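You operate a simulated robot arm through the tools that you are given. There is no shell and no other tool. Be economical: measure what you need, move in short steps, check, and stop when the job is done.

Carry out the task below with a simulated two-armed robot. There is one attempt and no reset: what you move stays moved.

JOB
Towel the drainer tray dry, holding it steady, then slide it back in.
Fine: pull it out on to the counter for that; the towel goes back; let nothing fall. What is to be rubbed or washed off counts as gone when no trace of it is left.

Only the result counts: the job must be done as asked and must still hold three seconds after the hand-in. Knocking over, shifting, dropping, spilling or breaking anything else fails it. Flat cloth is picked up by pressing the open fingertips on it (5 to 10 N) and closing them slowly along it; thin cloth reads only 2 to 8 mm in the jaws.

ROBOT AND FRAMES
Two 6-joint arms with two-finger parallel grippers on one trunk, on a base that drives. Base frame: it is fixed to the floor where the robot stands at the start and does not move with it; the origin is under the middle of the robot, x ahead of it, y to its left, z up; the surface under the hand at the start is at about z = 800. Units: mm, degrees, N and s.
The left shoulder is at the start at [60, 187, 1072], the right one opposite. With the tool pointing down near the work surface each hand reaches from about 260 to 620 mm from the robot's upright axis, wherever it stands, measured 20 degrees to its own side. Places, roughly: drainer tray (21x23x4 cm) [700, -200, 800]. Payload 1.57 kg a hand.
The tool frame of a hand sits at the grasp point between the pads (the TCP): z along the fingers, y along the line on which they close. The tips reach 30 mm beyond it. The gripper opens to 110 mm. The fingers are 24 mm wide and 12 mm thick; the gripper's body (48 by 112 mm) begins 78 mm behind the TCP.
Orientation is that of the tool frame in the base frame, as a unit quaternion [x, y, z, w]. With the fingers straight down and closing along the base's y, the tool's x points along the base's -x, its y along +y and its z along -z.

CONTROLS
- The arms move only by the tool arm_command. It takes "left_deltas", "right_deltas" or both (then of equal length, played together; a hand with none holds still); each is a list of rows, each a list of 7 numbers: the finger opening in mm, from 0 to 110, then the shift along the base's x, y, z in units of 400 mm (1.0 is 400 mm), then the turn, a rotation vector about the base's x, y, z in units of 90 degrees (1.0 is 90 degrees). In form: [[hand, x, y, z, wx, wy, wz], ...]. A call has 1 to 12 rows; each row is the pose to reach, as a shift and turn from the pose commanded when the call began. A call with a number of a shift or a turn outside -1 to 1 is refused whole. Each row takes 0.2 s and may step no farther than 50 mm and 8.6 degrees from the row before; otherwise, or with a gripper value out of range, the whole call is refused. Where a pose cannot be reached the arm comes as near as it can. A force on the tool above 60 N (or 10 N above the force at the start of the call, whichever is more), or a blocked arm, ends the call early, and 0.2 s more pass. The fingers move at their own pace (about 153 mm/s each) and stop on an object; they squeeze with about 31 N. The grip force told is the motor's: it shows also when the fingers shut on nothing. Time passes only in rows, and 0.2 s behind the last, so rows that repeat a pose let the fingers close. It gives the time, the measured TCP pose, the force on the tool (base axes), the opening and the grip force at its end, in the units of the frame above (readings bear some noise), with the torque about the TCP (base axes, N m) and any sound that the robot's microphone picked up.
- Cameras (640 x 400 px; columns grow to the right, rows downward): "scene" is now at [7.7, -31.7, 1611.3]; the picture's right is [-0.40, -0.91, 0.00], its down [-0.73, 0.32, -0.60] and it looks along [0.55, -0.24, -0.80] (base axes); focal length 283 px, centre (320, 200). "left" rides on the left gripper at [70, -16, -141] in its tool frame; the picture's right is [0.23, 0.97, 0.00], its down [-0.86, 0.20, -0.48] and it looks along [-0.47, 0.11, 0.88] (tool axes); focal length 222 px, centre (320, 200). "right" rides on the right gripper at [70, 16, -141] in its tool frame; the picture's right is [-0.23, 0.97, 0.00], its down [-0.86, -0.20, -0.48] and it looks along [-0.47, -0.11, 0.88] (tool axes); focal length 222 px, centre (320, 200). There is no depth. A picture from a camera that has moved, and an enlarged one, comes with that camera's place and axes in the base frame and with its lens.
- snapshot(camera): a new picture of that camera. The clock stands still meanwhile.
- slide_trunk(by): slides the trunk up (or, below 0, down) by that many mm; the arms and the scene camera ride with it, the base frame stays. It gives what a move gives, with no picture.
- drive_base(legs): drives the robot by 1 to 6 legs, each [ahead, left, turn to the left] in mm, mm and degrees, along the robot's own axes; the way and the turn of a leg run together, so that a leg with both is an arc; at most 1500 mm and 180 degrees a leg. The arms and the cameras ride along, it lands a little off, and it stops where it bumps. It gives what a move gives.
- head_to(pan, tilt): turns the head with the scene camera to pan (to the left, within 86 degrees either way) and tilt (down, from -29 to 69), counted from straight ahead of the robot. It gives what a move gives.
- inspect(camera, box): a new picture of the part [left, top, right, bottom] of that camera's present view, enlarged. The clock stands still meanwhile.
- hand_in(): hands the job in; it is judged then, once.

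Work in short steps. Places have to be worked out from the pictures, the camera data and where the tool is seen: move nearer, look again, correct. Check each grasp and each placing, and mend what went wrong. You have 120 turns and 100 pictures in all, those below and enlarged ones among them. Open the grippers and draw the arms clear of the work before you hand the job in, unless the task says otherwise; then end with one line.

The tools are called after "Request:" as name(argument=value, ...) on one line, values as JSON. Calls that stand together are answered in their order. arm_command: Moves the arms, as the interface text tells. Its arguments: {"type":"object","properties":{"left_deltas":{"type":"array"},"right_deltas":{"type":"array"}},"required":[]} The other tools are called the same way: slide_trunk (by) slides the trunk up or down; drive_base (legs) drives the base; head_to (pan, tilt) turns the head that bears the scene camera; snapshot (camera) takes a picture; inspect (camera, box) takes an enlarged picture of a part of a camera's view; hand_in () hands the job in.

At the start:

```text
t: 0.0
left_tool_pos: [342.4, 30.9, 1131.0]
left_tcp_rot: [-0.001, 1.0, 0.0, 0.001]
left_ft_force: [0.0, -1.4, 0.4]
left_torque: [0.0, -0.01, -0.01]
left_finger_gap: 110.2
left_gripper_force: 0.0
right_tool_pos: [347.9, -314.4, 1126.2]
right_tcp_rot: [0.0, 1.0, 0.0, 0.0]
right_ft_force: [-0.9, -0.7, -0.4]
right_torque: [0.03, -0.01, 0.02]
right_finger_gap: 109.9
right_gripper_force: 0.1
trunk travel left (down, up): [-700.0, 290.0]
robot x, y, heading: [-0.7, 4.3, -0.0]
head pan, tilt: [-23.8, 53.4]
```

scene: 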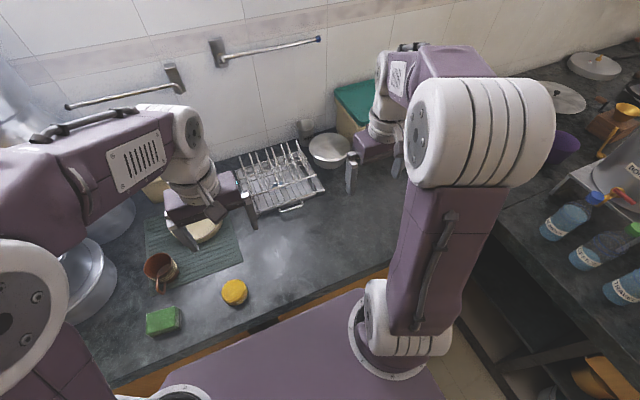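
right: 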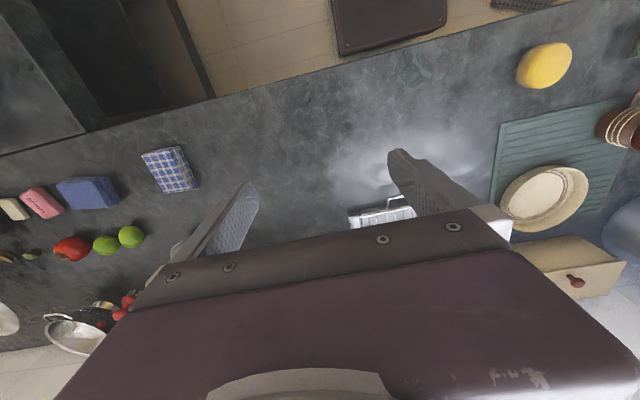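
left: 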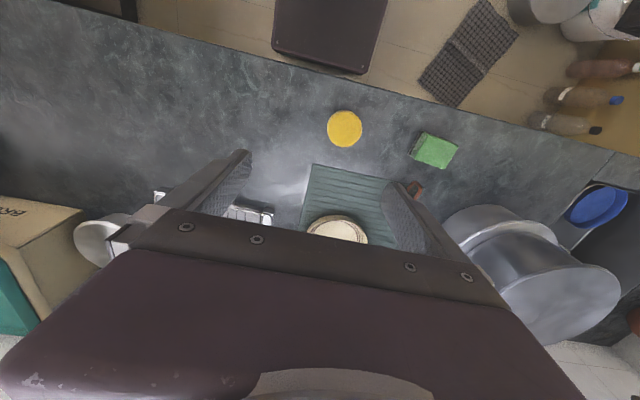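

The drying rack is ahead near [700,-200] with a tray handle in front, and a folded blue checked cloth shows in the right camera. I enlarge both for detail.

Request:
inspect(camera="scene", box=[210, 110, 370, 230])

Request:
inspect(camera="right", box=[0, 100, 260, 260])

Request:
head_to(pan=-50, tilt=50)

```text
3.33 times, centred on (290, 170) of scene
camera zoom: at [7.7, -31.7, 1611.3], right [-0.4, -0.91, 0.0], down [-0.73, 0.32, -0.6], along [0.55, -0.24, -0.8], focal length 944 px, centre (420, 300)
```

zoom: 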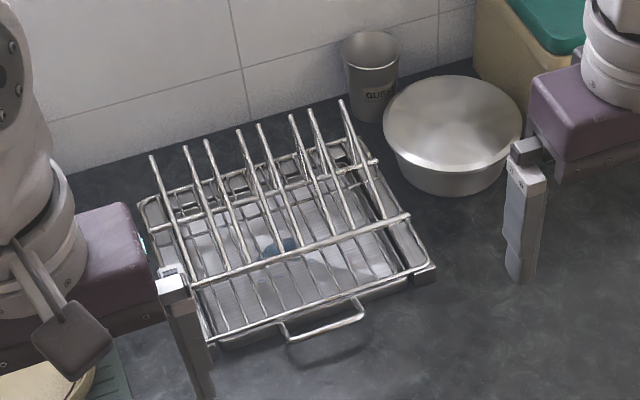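

```text
2.46 times, centred on (130, 180) of right
camera zoom: at [278.0, -298.7, 1268.7], right [0.23, 0.97, 0.0], down [0.86, -0.2, 0.48], along [0.47, -0.11, -0.88], focal length 547 px, centre (788, 249)
```

zoom: 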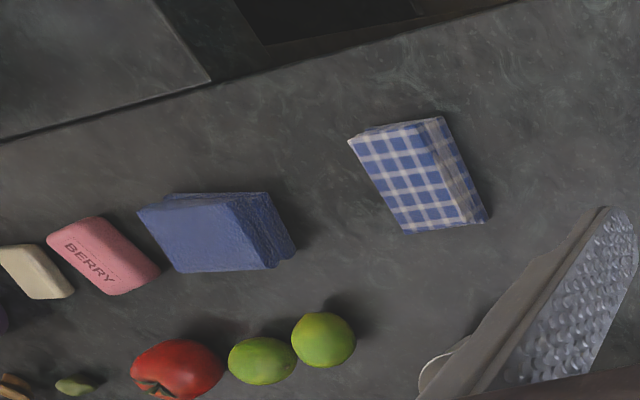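

```text
t: 0.9
left_tool_pos: [342.2, 32.5, 1130.7]
left_tcp_rot: [-0.001, 1.0, -0.001, 0.0]
left_ft_force: [0.5, -0.7, -0.4]
left_torque: [-0.01, -0.03, 0.01]
left_finger_gap: 110.1
left_gripper_force: 0.2
right_tool_pos: [346.3, -315.8, 1126.3]
right_tcp_rot: [0.0, 1.0, -0.001, 0.0]
right_ft_force: [-0.4, -0.5, -0.1]
right_torque: [0.02, 0.01, 0.01]
right_finger_gap: 109.9
right_gripper_force: 0.0
trunk travel left (down, up): [-700.0, 290.0]
robot x, y, heading: [-2.9, -1.0, 0.4]
head pan, tilt: [-50.0, 50.0]
```

The towel seems to be near (372,-652) and a plain blue block near (382,-863). I look at them from the turned head.

Request:
snapshot(camera="scene")

```text
94 pictures are left
camera scene: at [-10.2, -60.7, 1615.8], right [-0.77, -0.64, 0.0], down [-0.49, 0.59, -0.64], along [0.41, -0.49, -0.77], focal length 283 px, centre (320, 200)
```

scene: 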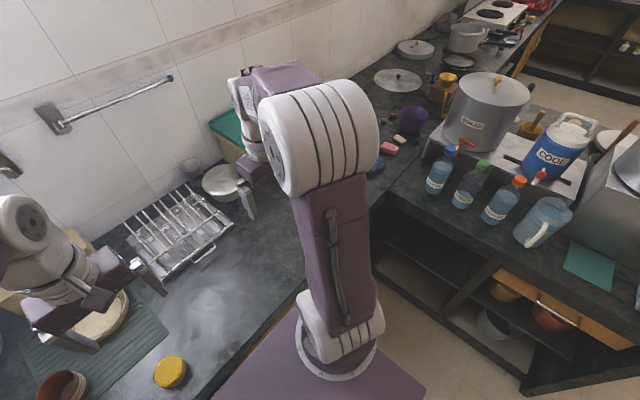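

The right arm hides the towel from this head, and it lies too far to the right, so I drive 250 mm to the right. Then I look with the wrist cameras.

Request:
drive_base(legs=[[0, -250, 0]])

Request:
snapshot(camera="right")

Request:
snapshot(camera="left")

Request:
head_to(pan=0, tilt=55)

Request:
snapshot(camera="scene")

```text
t: 2.7
left_tool_pos: [342.8, -219.7, 1130.9]
left_tcp_rot: [-0.002, 1.0, -0.001, 0.0]
left_ft_force: [0.5, 0.3, -0.5]
left_torque: [-0.03, 0.0, 0.0]
left_finger_gap: 110.1
left_gripper_force: 0.0
right_tool_pos: [347.1, -564.8, 1127.6]
right_tcp_rot: [-0.001, 1.0, 0.0, -0.001]
right_ft_force: [-0.4, 0.0, -0.4]
right_torque: [0.0, -0.01, 0.0]
right_finger_gap: 110.2
right_gripper_force: 0.1
trunk travel left (down, up): [-700.0, 290.0]
robot x, y, heading: [-0.4, -251.9, 0.4]
head pan, tilt: [-50.0, 50.0]
```

```text
93 pictures are left
camera right: at [278.5, -549.1, 1268.9], right [0.23, 0.97, 0.0], down [0.86, -0.2, 0.48], along [0.47, -0.11, -0.88], focal length 222 px, centre (320, 200)
```

right: 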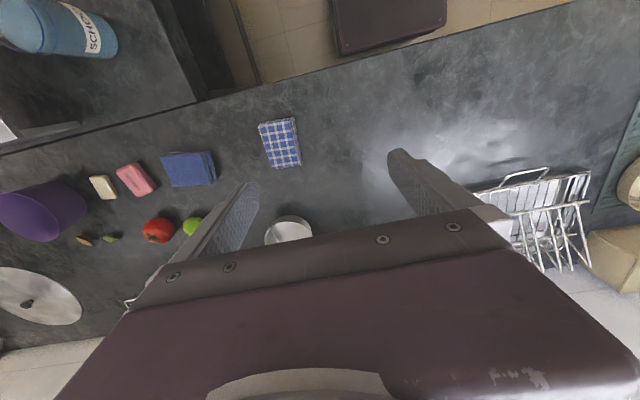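

```text
92 pictures are left
camera left: at [272.2, -236.7, 1272.2], right [-0.23, 0.97, 0.0], down [0.85, 0.2, 0.48], along [0.47, 0.11, -0.88], focal length 222 px, centre (320, 200)
```

left: 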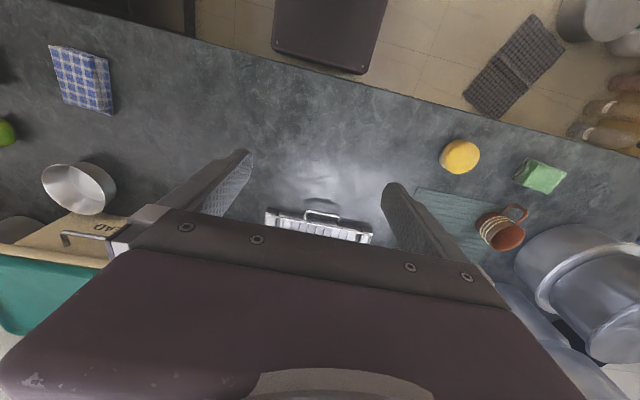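

```text
t: 3.9
left_tool_pos: [341.5, -220.8, 1131.3]
left_tcp_rot: [-0.001, 1.0, 0.0, 0.0]
left_ft_force: [0.4, 0.7, 0.0]
left_torque: [0.03, 0.0, -0.01]
left_finger_gap: 110.1
left_gripper_force: 0.0
right_tool_pos: [347.3, -566.7, 1125.6]
right_tcp_rot: [-0.001, 1.0, -0.001, 0.0]
right_ft_force: [-0.1, 0.3, -0.3]
right_torque: [0.03, -0.01, 0.02]
right_finger_gap: 110.2
right_gripper_force: 0.0
trunk travel left (down, up): [-700.0, 290.0]
robot x, y, heading: [2.9, -251.5, 0.3]
head pan, tilt: [0.0, 55.0]
```

```text
91 pictures are left
camera scene: at [12.6, -253.8, 1609.3], right [0.0, -1.0, 0.0], down [-0.82, 0.0, -0.57], along [0.57, 0.0, -0.82], focal length 283 px, centre (320, 200)
```

scene: 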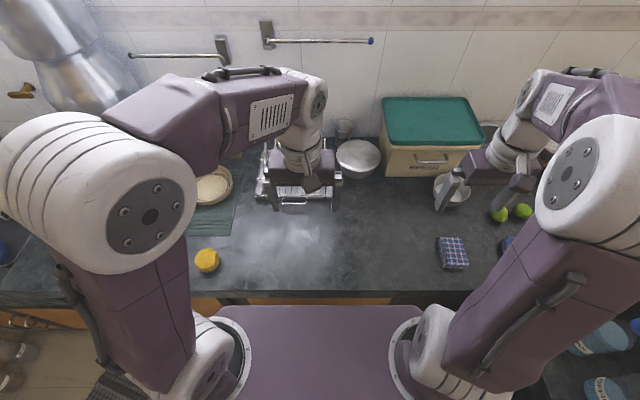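

The checked towel is confirmed near (372,-654). I enlarge it and the blue block for thickness and orientation, and the tray from the left camera.

Request:
inspect(camera="right", box=[150, 100, 320, 210])

Request:
inspect(camera="scene", box=[420, 220, 500, 280])

Request:
inspect(camera="left", box=[240, 180, 400, 260])

```text
3.64 times, centred on (235, 155) of right
camera zoom: at [278.6, -550.2, 1268.7], right [0.23, 0.97, 0.0], down [0.86, -0.2, 0.48], along [0.47, -0.11, -0.88], focal length 808 px, centre (629, 364)
```

zoom: 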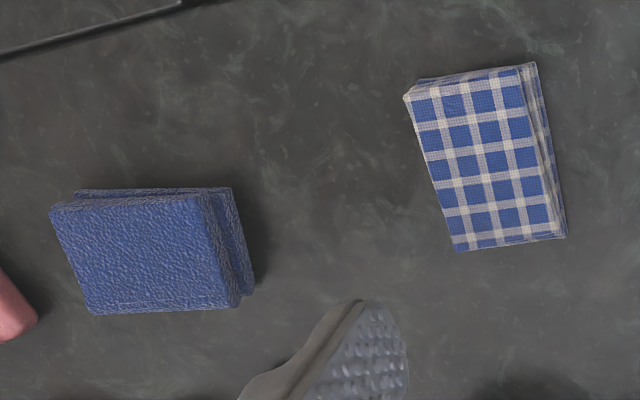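

```text
6.67 times, centred on (460, 250) of scene
camera zoom: at [12.6, -253.8, 1609.3], right [0.0, -1.0, 0.0], down [-0.82, 0.0, -0.57], along [0.57, 0.0, -0.82], focal length 1888 px, centre (-613, -133)
```

zoom: 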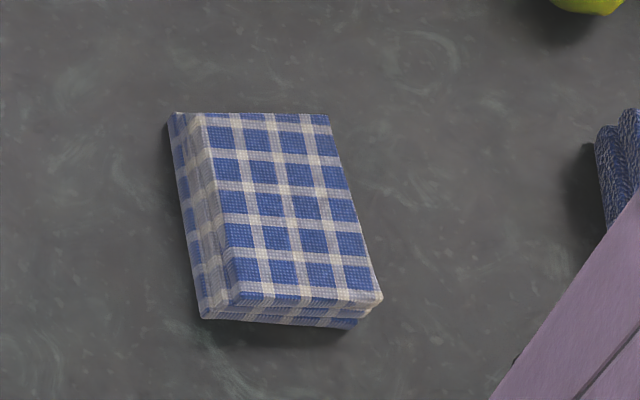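

```text
4.00 times, centred on (320, 220) of left
camera zoom: at [272.2, -237.8, 1272.2], right [-0.23, 0.97, 0.0], down [0.85, 0.2, 0.48], along [0.47, 0.11, -0.88], focal length 888 px, centre (320, 120)
```

zoom: 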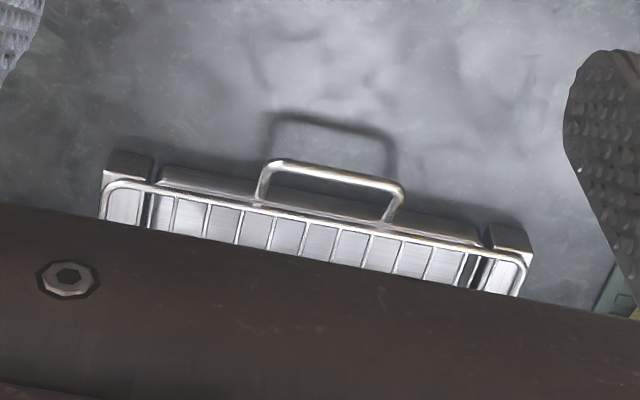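

Both are small folded bundles; I take a closer look at the plain blue one to decide which is the towel.

Request:
inspect(camera="right", box=[155, 140, 225, 190])

Request:
arm_command(left_deltas=[[110, -0.1, 0, 0, 0, 0, 0], [110, -0.2, 0, 0, 0, 0, 0]], right_deltas=[[110, 0, -0.05, -0.1, 0, 0, 0], [110, 0, -0.1, -0.2, 0, 0, 0]])

Request:
snapshot(camera="right")

Request:
snapshot(camera="left")

```text
8.00 times, centred on (190, 165) of right
camera zoom: at [278.6, -550.2, 1268.7], right [0.23, 0.97, 0.0], down [0.86, -0.2, 0.48], along [0.47, -0.11, -0.88], focal length 1777 px, centre (1360, 480)
```

zoom: 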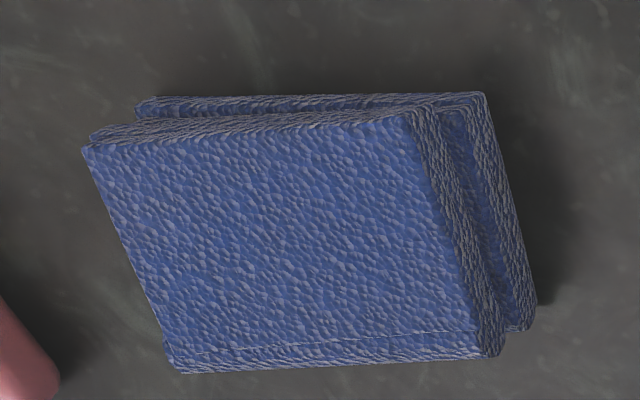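

```text
t: 4.5
left_tool_pos: [262.6, -221.3, 1129.7]
left_tcp_rot: [-0.001, 1.0, 0.001, 0.001]
left_ft_force: [0.4, 0.4, -0.7]
left_torque: [-0.01, -0.03, 0.02]
left_finger_gap: 110.1
left_gripper_force: 0.2
right_tool_pos: [346.4, -606.6, 1047.2]
right_tcp_rot: [-0.001, 1.0, 0.0, 0.001]
right_ft_force: [0.0, 0.2, 0.5]
right_torque: [-0.01, 0.04, 0.03]
right_finger_gap: 110.0
right_gripper_force: 0.1
trunk travel left (down, up): [-700.0, 290.0]
robot x, y, heading: [0.6, -250.3, 0.2]
head pan, tilt: [0.0, 55.0]
```

```text
86 pictures are left
camera right: at [278.2, -591.3, 1189.3], right [0.23, 0.97, 0.0], down [0.85, -0.2, 0.48], along [0.47, -0.11, -0.88], focal length 222 px, centre (320, 200)
```

right: 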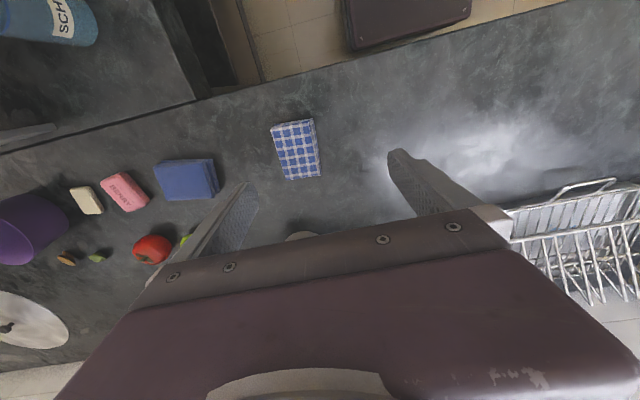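

```text
85 pictures are left
camera left: at [192.5, -238.8, 1271.3], right [-0.23, 0.97, 0.0], down [0.85, 0.2, 0.48], along [0.47, 0.11, -0.88], focal length 222 px, centre (320, 200)
```

left: 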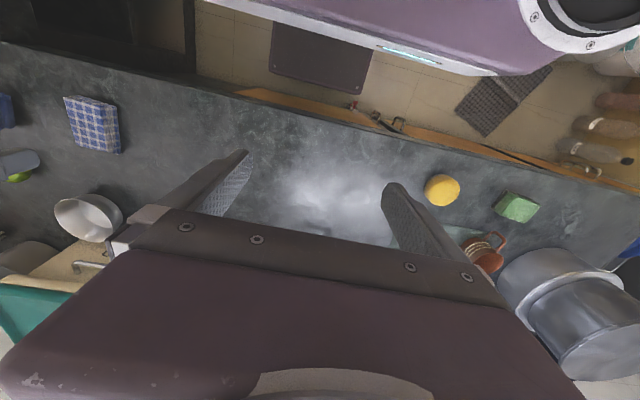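

I choose the checked tea towel. Now I look at the rack and handle from the head to triangulate before pulling the tray.

Request:
inspect(camera="scene", box=[230, 120, 350, 220])

```text
4.00 times, centred on (290, 170) of scene
camera zoom: at [12.0, -254.9, 1609.3], right [0.0, -1.0, 0.0], down [-0.82, 0.0, -0.57], along [0.57, 0.0, -0.82], focal length 1133 px, centre (440, 320)
```

zoom: 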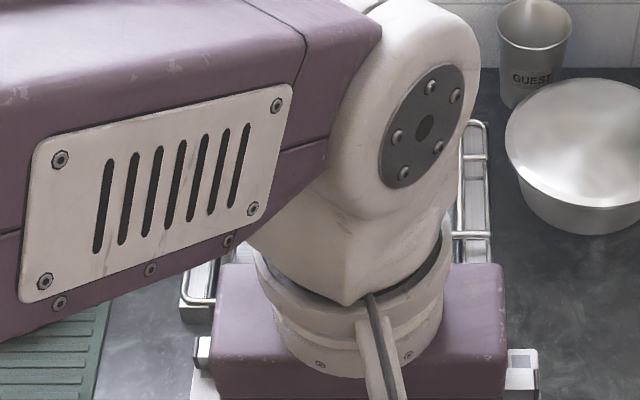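

Triangulated, the handle bar is at about (556,-165,820) and 75 mm wide along y, so I can grip its two legs from outside with the default orientation. I move the left hand above and in front of it and look.

Request:
arm_command(left_deltas=[[110, 0.099, 0.023, -0.054, 0, 0, 0], [110, 0.198, 0.046, -0.108, 0, 0, 0], [110, 0.297, 0.07, -0.162, 0, 0, 0], [110, 0.396, 0.093, -0.217, 0, 0, 0], [110, 0.495, 0.117, -0.271, 0, 0, 0], [110, 0.594, 0.14, -0.325, 0, 0, 0]])

Request:
snapshot(camera="left")

Request:
snapshot(camera="scene")

```text
t: 5.9
left_tool_pos: [501.6, -164.4, 1001.0]
left_tcp_rot: [0.0, 1.0, 0.0, -0.001]
left_ft_force: [0.2, 0.3, 0.0]
left_torque: [-0.01, 0.02, 0.03]
left_finger_gap: 109.9
left_gripper_force: 0.1
right_tool_pos: [349.5, -605.8, 1047.3]
right_tcp_rot: [-0.001, 1.0, -0.001, -0.001]
right_ft_force: [0.8, -0.9, 0.1]
right_torque: [-0.04, 0.0, 0.02]
right_finger_gap: 110.0
right_gripper_force: 0.0
trunk travel left (down, up): [-700.0, 290.0]
robot x, y, heading: [-2.2, -254.0, -0.4]
head pan, tilt: [0.0, 55.0]
```

```text
83 pictures are left
camera left: at [431.3, -181.5, 1142.4], right [-0.23, 0.97, 0.0], down [0.86, 0.2, 0.48], along [0.46, 0.11, -0.88], focal length 222 px, centre (320, 200)
```

left: 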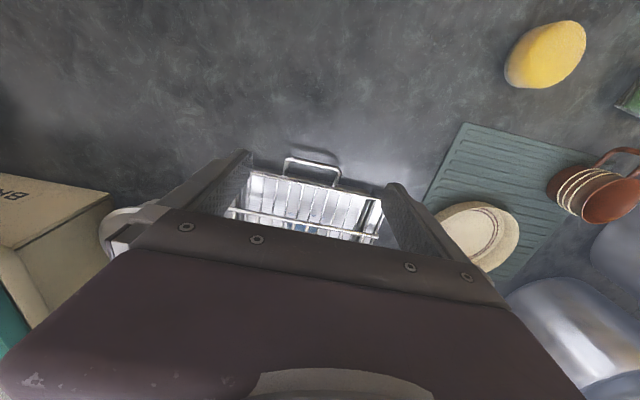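

```text
82 pictures are left
camera scene: at [15.2, -253.2, 1609.3], right [0.0, -1.0, 0.0], down [-0.82, 0.0, -0.57], along [0.57, 0.0, -0.82], focal length 283 px, centre (320, 200)
```

scene: 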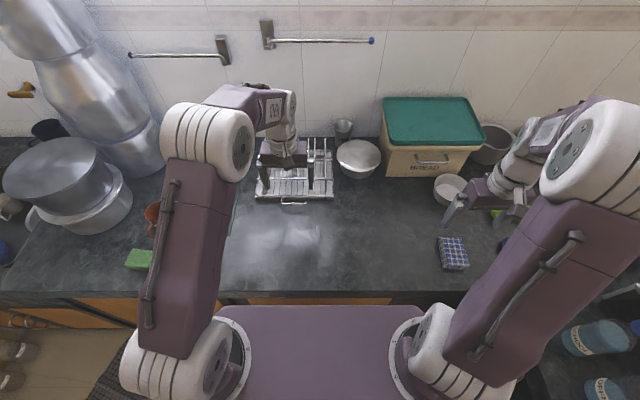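

Request:
inspect(camera="left", box=[220, 140, 400, 250])

Request:
inspect(camera="scene", box=[245, 130, 345, 220])

```text
3.56 times, centred on (310, 195) of left
camera zoom: at [431.3, -181.5, 1142.4], right [-0.23, 0.97, 0.0], down [0.86, 0.2, 0.48], along [0.46, 0.11, -0.88], focal length 790 px, centre (356, 218)
```

zoom: 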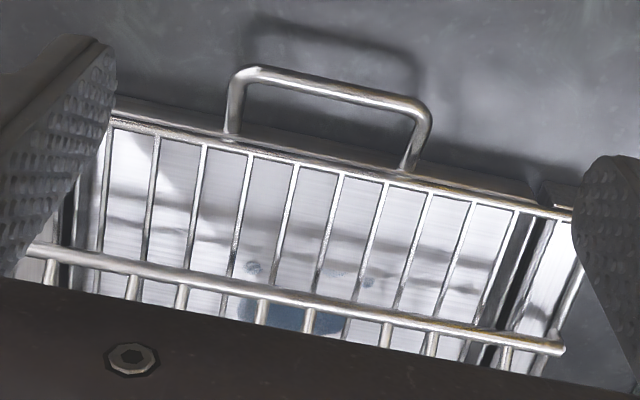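

```text
4.44 times, centred on (295, 175) of scene
camera zoom: at [15.2, -253.2, 1609.3], right [0.0, -1.0, 0.0], down [-0.82, 0.0, -0.57], along [0.57, 0.0, -0.82], focal length 1258 px, centre (431, 311)
```

zoom: 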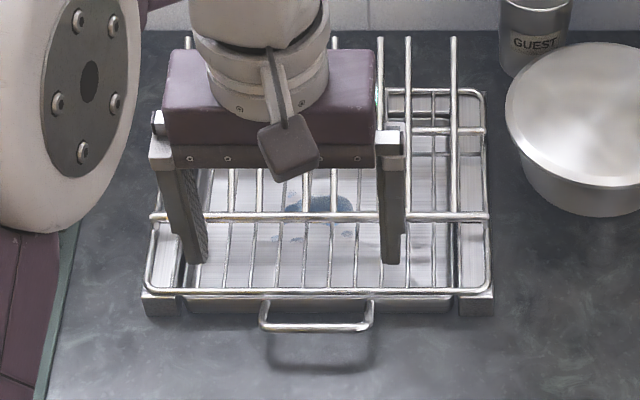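

The handle is about 82 mm wide, centred at y≈-166, with bar at x≈541 and roots at x≈572. I go to (548,-166,880) and check finger straddle.

Request:
arm_command(left_deltas=[[110, 0.06, -0.003, -0.08, 0, 0, 0], [110, 0.115, -0.004, -0.16, 0, 0, 0], [110, 0.115, -0.004, -0.24, 0, 0, 0], [110, 0.115, -0.004, -0.3, 0, 0, 0]])

Request:
inspect(camera="left", box=[220, 120, 420, 250])

Request:
inspect(camera="scene", box=[245, 130, 345, 220])

```text
t: 6.9
left_tool_pos: [547.2, -165.7, 879.4]
left_tcp_rot: [-0.001, 1.0, 0.001, 0.0]
left_ft_force: [0.2, 0.4, -0.4]
left_torque: [-0.03, 0.01, 0.03]
left_finger_gap: 109.7
left_gripper_force: 0.1
right_tool_pos: [348.2, -606.8, 1047.6]
right_tcp_rot: [-0.001, 1.0, -0.001, 0.0]
right_ft_force: [-0.3, -0.6, -0.6]
right_torque: [0.0, -0.01, -0.01]
right_finger_gap: 110.2
right_gripper_force: 0.0
trunk travel left (down, up): [-700.0, 290.0]
robot x, y, heading: [-1.8, -252.9, 0.3]
head pan, tilt: [0.0, 55.0]
```

```text
3.08 times, centred on (320, 185) of left
camera zoom: at [476.9, -183.4, 1021.5], right [-0.23, 0.97, 0.0], down [0.85, 0.2, 0.48], along [0.47, 0.11, -0.88], focal length 684 px, centre (320, 246)
```

zoom: 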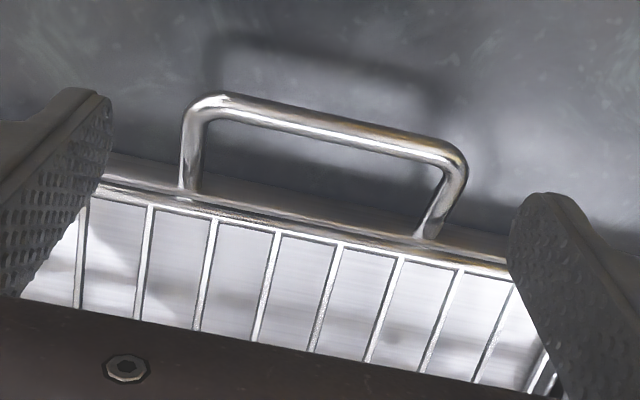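

```text
4.44 times, centred on (295, 175) of scene
camera zoom: at [13.8, -253.4, 1609.3], right [0.0, -1.0, 0.0], down [-0.82, 0.0, -0.57], along [0.57, 0.0, -0.82], focal length 1258 px, centre (431, 311)
```

zoom: 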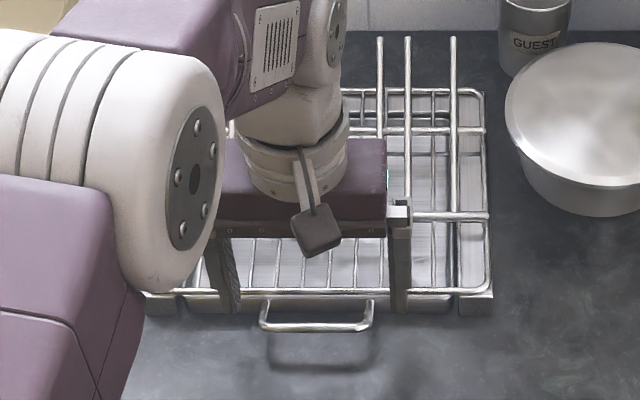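

The fingers straddle the handle with clearance and are in front of the rack rail. I lower to z≈836 and close slowly.

Request:
arm_command(left_deltas=[[110, 0.0, -0.003, -0.04, 0, 0, 0], [110, 0.0, -0.003, -0.08, 0, 0, 0], [110, 0.0, -0.003, -0.108, 0, 0, 0], [95, 0.0, -0.003, -0.108, 0, 0, 0], [85, 0.0, -0.003, -0.108, 0, 0, 0], [75, 0.0, -0.003, -0.108, 0, 0, 0], [70, 0.0, -0.003, -0.108, 0, 0, 0]])

Request:
inspect(camera="left", box=[220, 120, 420, 250])

```text
t: 8.5
left_tool_pos: [546.1, -167.6, 837.9]
left_tcp_rot: [0.0, 1.0, 0.0, 0.0]
left_ft_force: [-1.1, 4.3, 0.0]
left_torque: [0.18, -0.05, -0.01]
left_finger_gap: 86.7
left_gripper_force: 31.1
right_tool_pos: [347.2, -605.2, 1046.7]
right_tcp_rot: [-0.001, 1.0, -0.001, 0.0]
right_ft_force: [-0.2, 0.2, 0.2]
right_torque: [-0.01, 0.01, 0.0]
right_finger_gap: 110.0
right_gripper_force: 0.1
trunk travel left (down, up): [-700.0, 290.0]
robot x, y, heading: [1.8, -253.7, -0.1]
head pan, tilt: [0.0, 55.0]
```

```text
3.08 times, centred on (320, 185) of left
camera zoom: at [475.2, -184.4, 979.0], right [-0.23, 0.97, 0.0], down [0.85, 0.2, 0.48], along [0.47, 0.11, -0.88], focal length 684 px, centre (320, 246)
```

zoom: 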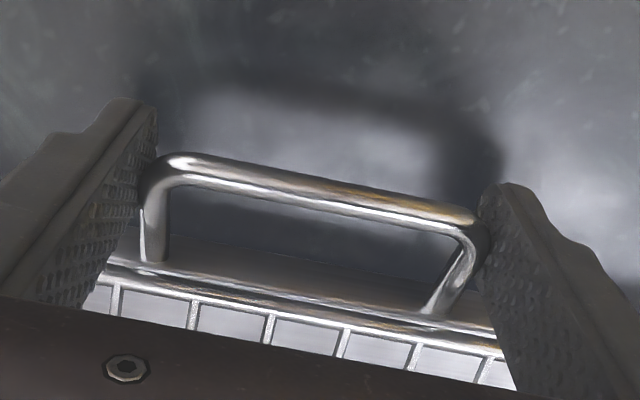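

The grip holds at 86.7 mm with 31 N. I pull the tray gently 60 mm in -x as a test.

Request:
arm_command(left_deltas=[[70, -0.025, 0, 0, 0, 0, 0], [70, -0.05, 0, 0, 0, 0, 0], [70, -0.075, 0, 0, 0, 0, 0], [70, -0.1, 0, 0, 0, 0, 0], [70, -0.125, 0, 0, 0, 0, 0], [70, -0.15, 0, 0, 0, 0, 0]])

Request:
snapshot(camera="scene")

```text
t: 9.9
left_tool_pos: [483.9, -168.2, 837.6]
left_tcp_rot: [0.0, 1.0, 0.0, 0.0]
left_ft_force: [0.4, -0.6, 0.4]
left_torque: [0.02, 0.15, -0.02]
left_finger_gap: 87.0
left_gripper_force: 31.3
right_tool_pos: [346.4, -606.3, 1047.4]
right_tcp_rot: [0.0, 1.0, 0.0, 0.0]
right_ft_force: [0.4, 0.7, 0.5]
right_torque: [0.01, 0.02, 0.01]
right_finger_gap: 109.8
right_gripper_force: 0.0
trunk travel left (down, up): [-700.0, 290.0]
robot x, y, heading: [0.2, -250.0, 0.1]
head pan, tilt: [0.0, 55.0]
```

```text
76 pictures are left
camera scene: at [12.5, -253.7, 1609.3], right [0.0, -1.0, 0.0], down [-0.82, 0.0, -0.57], along [0.57, 0.0, -0.82], focal length 283 px, centre (320, 200)
```

scene: 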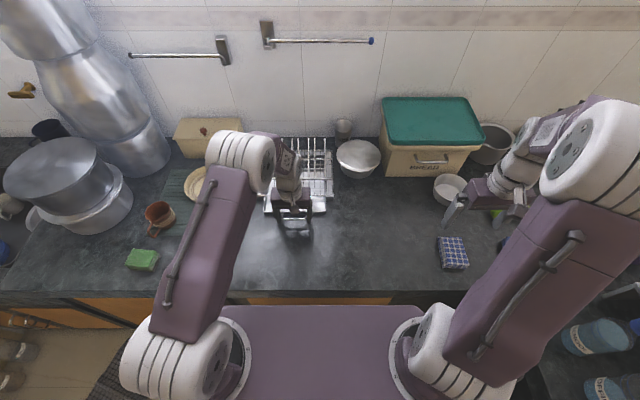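

The tray slides with the hand and the rack stays put. I pull on by 175 mm more.

Request:
arm_command(left_deltas=[[70, -0.0365, 0, 0, 0, 0, 0], [70, -0.073, 0, 0, 0, 0, 0], [70, -0.1095, 0, 0, 0, 0, 0], [70, -0.146, 0, 0, 0, 0, 0], [70, -0.1825, 0, 0, 0, 0, 0], [70, -0.219, 0, 0, 0, 0, 0], [70, -0.2555, 0, 0, 0, 0, 0], [70, -0.292, 0, 0, 0, 0, 0], [70, -0.3285, 0, 0, 0, 0, 0], [70, -0.365, 0, 0, 0, 0, 0], [70, -0.4015, 0, 0, 0, 0, 0], [70, -0.4375, 0, 0, 0, 0, 0]])

Request:
snapshot(camera="scene")

```text
t: 12.5
left_tool_pos: [311.3, -167.5, 836.2]
left_tcp_rot: [-0.001, 1.0, 0.001, 0.0]
left_ft_force: [0.4, 0.2, 1.6]
left_torque: [-0.02, 0.06, 0.12]
left_finger_gap: 86.7
left_gripper_force: 31.0
right_tool_pos: [347.0, -606.0, 1046.8]
right_tcp_rot: [-0.001, 1.0, 0.0, 0.0]
right_ft_force: [-0.3, 0.3, 0.2]
right_torque: [0.01, 0.01, 0.0]
right_finger_gap: 110.1
right_gripper_force: 0.1
trunk travel left (down, up): [-700.0, 290.0]
robot x, y, heading: [0.7, -252.4, 0.2]
head pan, tilt: [0.0, 55.0]
```

```text
75 pictures are left
camera scene: at [12.2, -253.8, 1609.1], right [0.0, -1.0, 0.0], down [-0.82, 0.0, -0.57], along [0.57, 0.0, -0.82], focal length 283 px, centre (320, 200)
```

scene: 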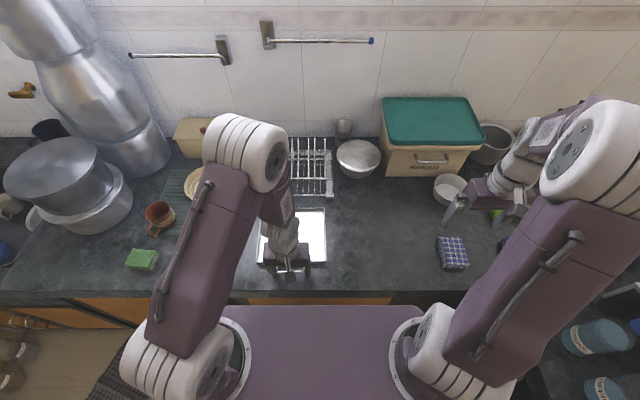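

The tray is out on the counter. I inspect it for the wet spots.

Request:
inspect(camera="scene", box=[240, 190, 350, 280])

Request:
snapshot(camera="left")

```text
4.44 times, centred on (295, 235) of scene
camera zoom: at [12.2, -253.8, 1609.1], right [0.0, -1.0, 0.0], down [-0.82, 0.0, -0.57], along [0.57, 0.0, -0.82], focal length 1258 px, centre (431, 44)
```

zoom: 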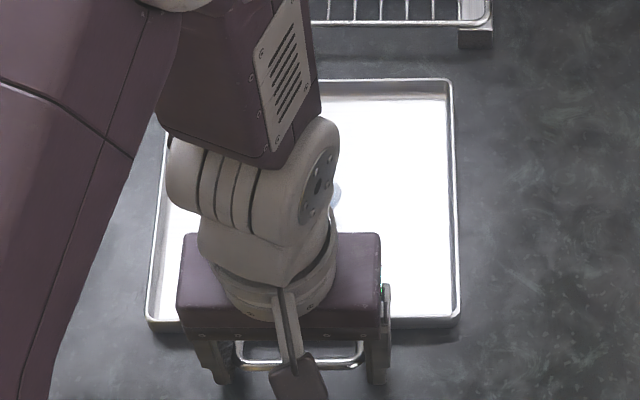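

```text
73 pictures are left
camera left: at [240.3, -184.0, 978.5], right [-0.23, 0.97, 0.0], down [0.86, 0.2, 0.48], along [0.46, 0.11, -0.88], focal length 222 px, centre (320, 200)
```

left: 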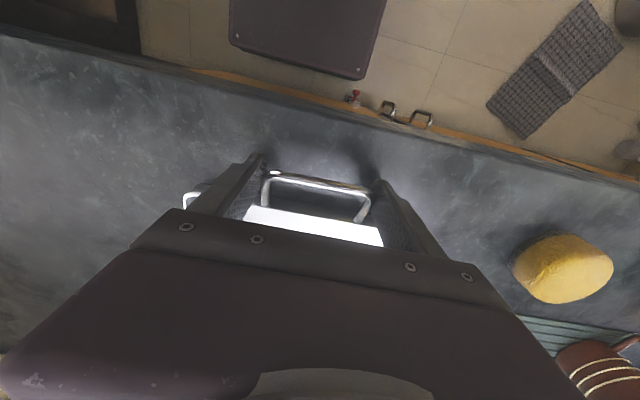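

The left arm blocks the view of the tray. I release the handle and lift the left hand aside to see all wet spots before deciding where to hold.

Request:
arm_command(left_deltas=[[100, 0, 0, 0, 0, 0, 0], [110, 0, 0, 0, 0, 0, 0], [110, 0, 0, 0.1, 0, 0, 0], [110, 0, 0, 0.22, 0, 0, 0], [110, 0, 0, 0.34, 0, 0, 0], [110, 0, 0.1, 0.4, 0, 0, 0], [110, 0, 0.2, 0.46, 0, 0, 0], [110, 0, 0.3, 0.5, 0, 0, 0], [110, 0, 0.4, 0.5, 0, 0, 0], [110, 0, 0.5, 0.5, 0, 0, 0]])

Request:
inspect(camera="scene", box=[240, 190, 350, 280])

```text
t: 14.7
left_tool_pos: [309.9, 34.2, 1036.7]
left_tcp_rot: [0.0, 1.0, -0.001, -0.001]
left_ft_force: [-0.3, 1.2, 0.4]
left_torque: [0.02, -0.05, -0.02]
left_finger_gap: 109.8
left_gripper_force: 0.1
right_tool_pos: [346.6, -605.7, 1048.1]
right_tcp_rot: [-0.001, 1.0, -0.001, 0.0]
right_ft_force: [0.2, 0.3, 0.5]
right_torque: [0.03, -0.03, 0.0]
right_finger_gap: 109.8
right_gripper_force: 0.3
trunk travel left (down, up): [-700.0, 290.0]
robot x, y, heading: [1.3, -248.7, -0.0]
head pan, tilt: [0.0, 55.0]
```

```text
4.44 times, centred on (295, 235) of scene
camera zoom: at [12.6, -252.1, 1609.3], right [0.0, -1.0, 0.0], down [-0.82, 0.0, -0.57], along [0.57, 0.0, -0.82], focal length 1258 px, centre (431, 44)
```

zoom: 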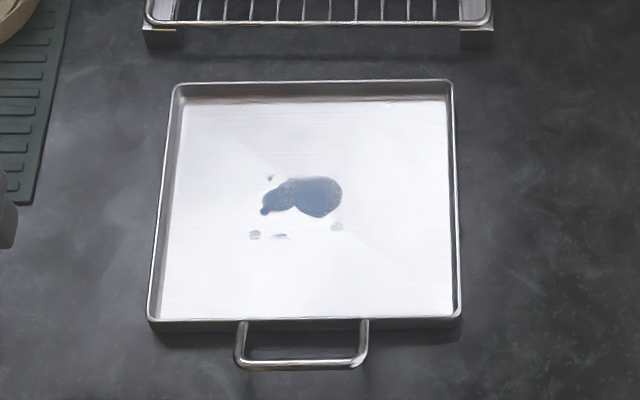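

The tray is fully visible: the puddle spans x 403–457, y −121…−191, so the handle is a good holding place. Now I bring the right hand over the towel at about (371,−655).

Request:
arm_command(right_deltas=[[110, 0.03, -0.06, -0.08, 0, 0, 0], [110, 0.061, -0.123, -0.16, 0, 0, 0], [110, 0.061, -0.123, -0.23, 0, 0, 0], [110, 0.061, -0.123, -0.295, 0, 0, 0]])

Request:
snapshot(camera="right")

Request:
inspect(camera="scene", box=[400, 180, 520, 280])

```text
t: 15.7
left_tool_pos: [310.6, 32.7, 1036.3]
left_tcp_rot: [-0.001, 1.0, 0.0, 0.001]
left_ft_force: [-0.1, -0.1, -0.1]
left_torque: [0.01, -0.01, 0.01]
left_finger_gap: 110.0
left_gripper_force: 0.0
right_tool_pos: [372.1, -656.6, 928.3]
right_tcp_rot: [0.0, 1.0, 0.0, -0.001]
right_ft_force: [0.3, -0.7, -0.4]
right_torque: [0.01, -0.01, 0.0]
right_finger_gap: 110.2
right_gripper_force: 0.1
trunk travel left (down, up): [-700.0, 290.0]
robot x, y, heading: [3.9, -251.9, -0.1]
head pan, tilt: [0.0, 55.0]
```

```text
71 pictures are left
camera right: at [302.5, -640.0, 1070.7], right [0.23, 0.97, 0.0], down [0.86, -0.2, 0.48], along [0.47, -0.11, -0.88], focal length 222 px, centre (320, 200)
```

right: 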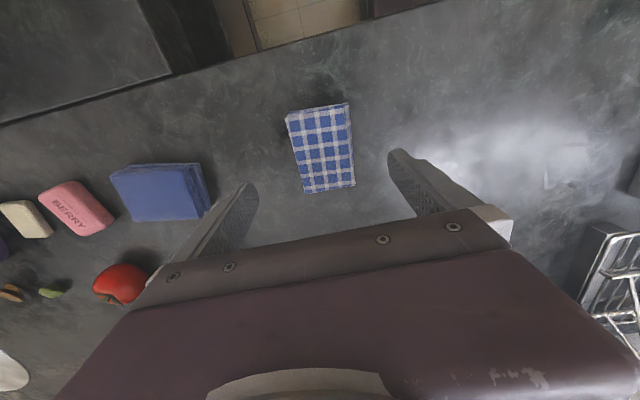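

```text
4.00 times, centred on (460, 230) of scene
camera zoom: at [13.7, -254.4, 1609.3], right [0.0, -1.0, 0.0], down [-0.82, 0.0, -0.57], along [0.57, 0.0, -0.82], focal length 1133 px, centre (-240, 80)
```

zoom: 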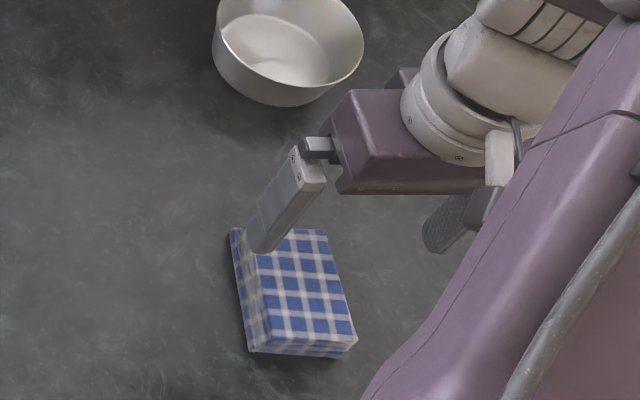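

The towel centre is at about (370,−653), nearly aligned with the hand. I descend with 100 mm opening to TCP z≈837 and close on its sides.

Request:
arm_command(right_deltas=[[105, -0.003, 0.007, -0.1, 0, 0, 0], [100, -0.003, 0.007, -0.18, 0, 0, 0], [100, -0.003, 0.007, -0.2275, 0, 0, 0], [80, -0.003, 0.007, -0.2275, 0, 0, 0], [65, -0.003, 0.007, -0.2275, 0, 0, 0], [55, -0.003, 0.007, -0.2275, 0, 0, 0], [45, -0.003, 0.007, -0.2275, 0, 0, 0], [35, -0.003, 0.007, -0.2275, 0, 0, 0], [35, -0.003, 0.007, -0.2275, 0, 0, 0]])

Request:
snapshot(camera="right")

```text
t: 17.7
left_tool_pos: [311.4, 32.9, 1036.9]
left_tcp_rot: [-0.001, 1.0, 0.0, 0.0]
left_ft_force: [0.1, 0.6, -0.5]
left_torque: [0.02, -0.03, 0.0]
left_finger_gap: 109.9
left_gripper_force: 0.1
right_tool_pos: [370.9, -652.6, 836.4]
right_tcp_rot: [-0.002, 1.0, 0.0, 0.0]
right_ft_force: [0.1, -0.1, -0.2]
right_torque: [-0.03, 0.04, -0.02]
right_finger_gap: 65.3
right_gripper_force: 30.5
trunk travel left (down, up): [-700.0, 290.0]
robot x, y, heading: [1.8, -252.5, 0.2]
head pan, tilt: [0.0, 55.0]
```

```text
69 pictures are left
camera right: at [301.9, -636.2, 979.5], right [0.23, 0.97, 0.0], down [0.86, -0.2, 0.48], along [0.47, -0.11, -0.88], focal length 222 px, centre (320, 200)
```

right: 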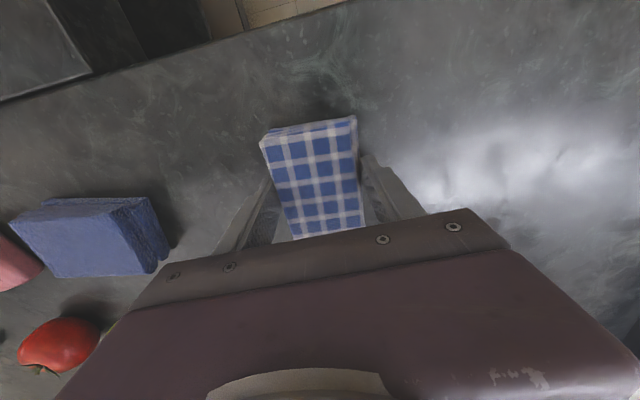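

The towel is gripped at 65 mm, from pose (371,−652.6,836.4), which is where it must go back to. I lift it and check.

Request:
arm_command(right_deltas=[[35, 0, 0, 0.05, 0, 0, 0], [35, 0, 0, 0.12, 0, 0, 0], [35, 0, 0, 0.2, 0, 0, 0], [35, 0, 0, 0.3, 0, 0, 0], [35, 0, 0, 0.4, 0, 0, 0]])

Request:
snapshot(camera="scene")

```text
t: 18.9
left_tool_pos: [309.0, 33.6, 1036.7]
left_tcp_rot: [0.0, 1.0, 0.0, 0.0]
left_ft_force: [-0.1, 0.3, 0.5]
left_torque: [-0.02, 0.0, 0.03]
left_finger_gap: 110.1
left_gripper_force: 0.0
right_tool_pos: [370.4, -651.8, 998.8]
right_tcp_rot: [0.0, 1.0, 0.0, 0.0]
right_ft_force: [-0.7, -0.8, 0.4]
right_torque: [0.01, -0.02, -0.01]
right_finger_gap: 34.9
right_gripper_force: 0.1
trunk travel left (down, up): [-700.0, 290.0]
robot x, y, heading: [1.0, -251.8, 0.2]
head pan, tilt: [0.0, 55.0]
```

```text
68 pictures are left
camera scene: at [11.6, -252.8, 1609.2], right [0.0, -1.0, 0.0], down [-0.82, 0.0, -0.57], along [0.57, 0.0, -0.82], focal length 283 px, centre (320, 200)
```

scene: 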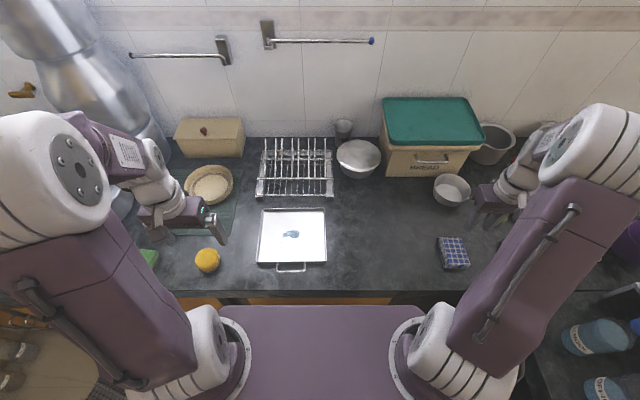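

The gripper slipped off and the towel still lies in place. I look at whether it shifted and where the fingers were.

Request:
snapshot(camera="right")

Request:
inspect(camera="scene", box=[420, 220, 500, 280])

```text
67 pictures are left
camera right: at [301.2, -635.4, 1140.5], right [0.23, 0.97, 0.0], down [0.86, -0.2, 0.48], along [0.47, -0.11, -0.88], focal length 222 px, centre (320, 200)
```

right: 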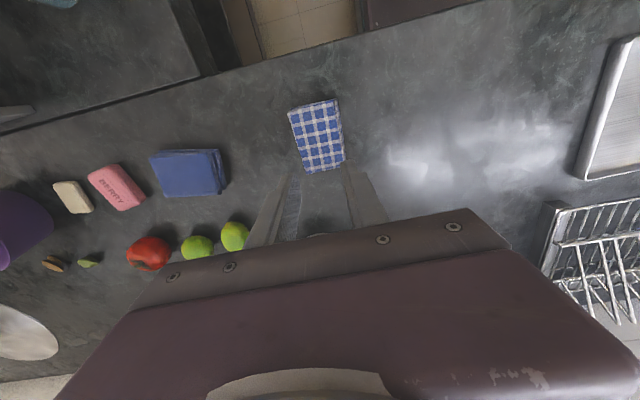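

```text
6.67 times, centred on (460, 250) of scene
camera zoom: at [11.6, -252.8, 1609.2], right [0.0, -1.0, 0.0], down [-0.82, 0.0, -0.57], along [0.57, 0.0, -0.82], focal length 1888 px, centre (-613, -133)
```

zoom: 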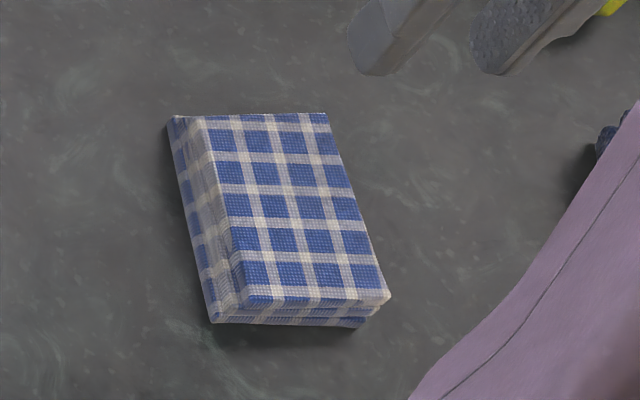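

It hardly moved; my tips were too high on its sides. I go down again with the tips right at the counter (TCP z≈832) and close.

Request:
arm_command(right_deltas=[[100, 0, -0.002, -0.12, 0, 0, 0], [100, 0, -0.002, -0.24, 0, 0, 0], [100, 0, -0.002, -0.34, 0, 0, 0], [100, 0, -0.002, -0.395, 0, 0, 0], [100, 0, -0.002, -0.418, 0, 0, 0], [80, 0, -0.002, -0.418, 0, 0, 0], [65, 0, -0.002, -0.418, 0, 0, 0], [55, 0, -0.002, -0.418, 0, 0, 0], [30, 0, -0.002, -0.418, 0, 0, 0], [10, 0, -0.002, -0.418, 0, 0, 0], [10, 0, -0.002, -0.418, 0, 0, 0]])

Request:
snapshot(camera="right")

```text
t: 21.3
left_tool_pos: [310.6, 33.8, 1036.0]
left_tcp_rot: [-0.001, 1.0, 0.0, 0.0]
left_ft_force: [-0.1, 0.7, 0.3]
left_torque: [0.0, 0.0, 0.01]
left_finger_gap: 110.0
left_gripper_force: 0.1
right_tool_pos: [368.3, -653.7, 829.8]
right_tcp_rot: [0.0, 1.0, 0.0, -0.001]
right_ft_force: [-0.3, 1.0, 1.9]
right_torque: [0.0, -0.05, 0.02]
right_finger_gap: 64.9
right_gripper_force: 30.8
trunk travel left (down, up): [-700.0, 290.0]
robot x, y, heading: [0.4, -252.1, -0.1]
head pan, tilt: [0.0, 55.0]
```

```text
65 pictures are left
camera right: at [299.9, -637.2, 972.5], right [0.23, 0.97, 0.0], down [0.86, -0.2, 0.48], along [0.47, -0.11, -0.88], focal length 222 px, centre (320, 200)
```

right: 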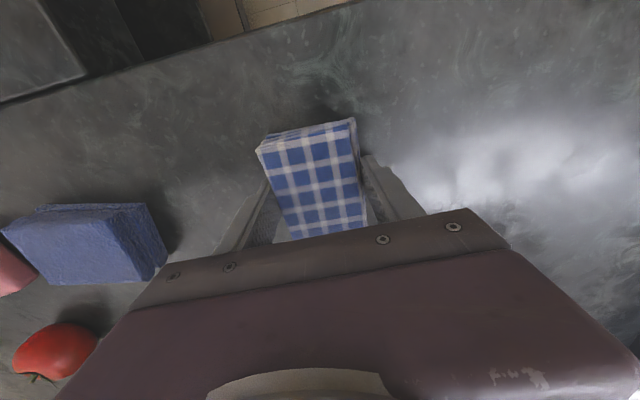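

Tips are at the counter and the grip reads 65 mm. I lift a little, slowly, and check the gap.

Request:
arm_command(right_deltas=[[10, 0, 0, 0.01, 0, 0, 0], [10, 0, 0, 0.02, 0, 0, 0], [10, 0, 0, 0.035, 0, 0, 0], [10, 0, 0, 0.05, 0, 0, 0]])

```text
t: 22.3
left_tool_pos: [309.7, 32.3, 1036.7]
left_tcp_rot: [-0.001, 1.0, 0.0, 0.0]
left_ft_force: [0.0, -0.4, -0.6]
left_torque: [0.02, 0.02, -0.02]
left_finger_gap: 110.0
left_gripper_force: 0.1
right_tool_pos: [369.7, -652.8, 849.6]
right_tcp_rot: [-0.001, 1.0, 0.0, 0.0]
right_ft_force: [-0.3, -0.3, -1.1]
right_torque: [-0.02, 0.03, 0.0]
right_finger_gap: 64.9
right_gripper_force: 30.9
trunk travel left (down, up): [-700.0, 290.0]
robot x, y, heading: [0.1, -250.5, -0.1]
head pan, tilt: [0.0, 55.0]
```

The gap stays 64.9 mm and the weight shows in Fz, so it is held. I lift to about z 970 and look.

Request:
arm_command(right_deltas=[[10, 0, 0, 0.05, 0, 0, 0], [10, 0, 0, 0.1, 0, 0, 0], [10, 0, 0, 0.17, 0, 0, 0], [10, 0, 0, 0.24, 0, 0, 0], [10, 0, 0, 0.31, 0, 0, 0]])

Request:
inspect(camera="scene", box=[400, 180, 520, 280])

Request:
snapshot(camera="right")

```text
t: 23.5
left_tool_pos: [308.8, 32.7, 1036.3]
left_tcp_rot: [-0.001, 1.0, 0.001, 0.001]
left_ft_force: [0.5, -0.8, 0.7]
left_torque: [0.02, -0.01, -0.01]
left_finger_gap: 109.7
left_gripper_force: 0.0
right_tool_pos: [369.6, -652.1, 975.6]
right_tcp_rot: [0.0, 1.0, 0.0, 0.0]
right_ft_force: [0.0, 0.1, 0.0]
right_torque: [0.01, 0.0, -0.01]
right_finger_gap: 65.2
right_gripper_force: 31.0
trunk travel left (down, up): [-700.0, 290.0]
robot x, y, heading: [0.1, -254.9, 0.0]
head pan, tilt: [0.0, 55.0]
```

```text
4.00 times, centred on (460, 230) of scene
camera zoom: at [12.1, -253.1, 1609.2], right [0.0, -1.0, 0.0], down [-0.82, 0.0, -0.57], along [0.57, 0.0, -0.82], focal length 1133 px, centre (-240, 80)
```

zoom: 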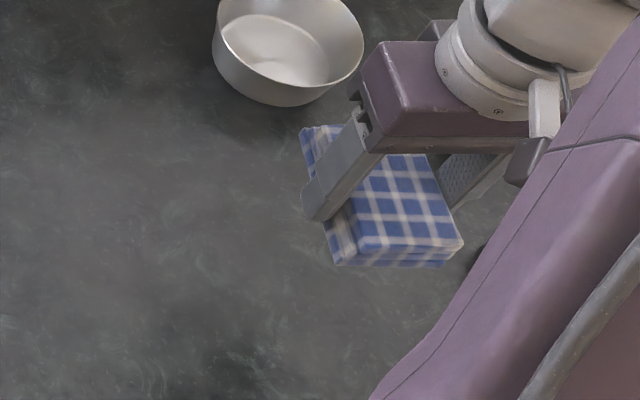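

```text
63 pictures are left
camera right: at [301.8, -636.3, 1118.3], right [0.23, 0.97, 0.0], down [0.86, -0.2, 0.48], along [0.47, -0.11, -0.88], focal length 222 px, centre (320, 200)
```

right: 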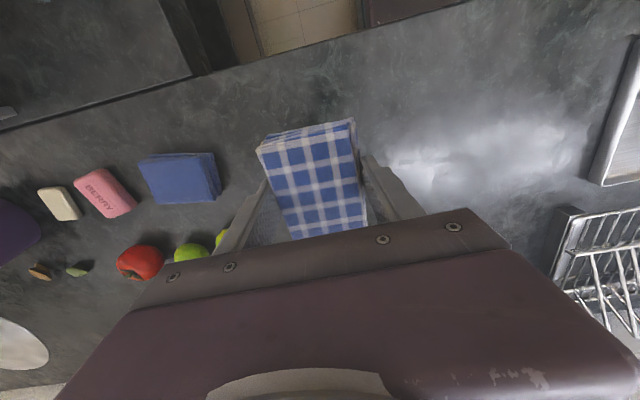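

The towel is held firmly with its bottom near the tips. Now the left hand returns along its path and regrips the handle to hold the tray.

Request:
arm_command(left_deltas=[[110, 0, -0.1, 0, 0, 0, 0], [110, 0, -0.2, 0, 0, 0, 0], [110, 0, -0.3, 0, 0, 0, 0], [110, 0, -0.4, -0.04, 0, 0, 0], [110, 0, -0.5, -0.1, 0, 0, 0], [110, 0, -0.5, -0.22, 0, 0, 0], [110, 0, -0.5, -0.34, 0, 0, 0], [110, 0, -0.5, -0.43, 0, 0, 0], [110, 0, -0.5, -0.5, 0, 0, 0], [90, 0, -0.5, -0.5, 0, 0, 0], [80, 0, -0.5, -0.5, 0, 0, 0], [70, 0, -0.5, -0.5, 0, 0, 0]])

Request:
snapshot(camera="left")

```text
t: 26.1
left_tool_pos: [311.2, -167.9, 837.5]
left_tcp_rot: [-0.001, 1.0, 0.001, 0.0]
left_ft_force: [-0.6, 0.1, -0.1]
left_torque: [0.01, 0.23, -0.01]
left_finger_gap: 86.5
left_gripper_force: 31.1
right_tool_pos: [371.4, -653.3, 974.7]
right_tcp_rot: [0.0, 1.0, -0.001, -0.001]
right_ft_force: [-0.4, -0.1, -0.9]
right_torque: [-0.01, 0.05, 0.0]
right_finger_gap: 64.8
right_gripper_force: 31.2
trunk travel left (down, up): [-700.0, 290.0]
robot x, y, heading: [1.1, -251.4, 0.3]
head pan, tilt: [0.0, 55.0]
```

```text
62 pictures are left
camera left: at [241.0, -184.9, 978.5], right [-0.23, 0.97, 0.0], down [0.85, 0.2, 0.48], along [0.47, 0.11, -0.88], focal length 222 px, centre (320, 200)
```

left: 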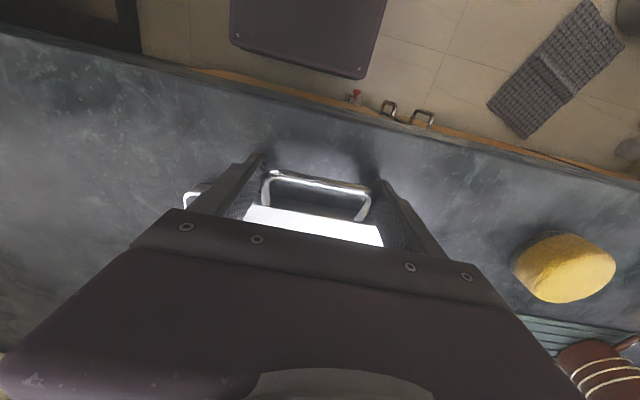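

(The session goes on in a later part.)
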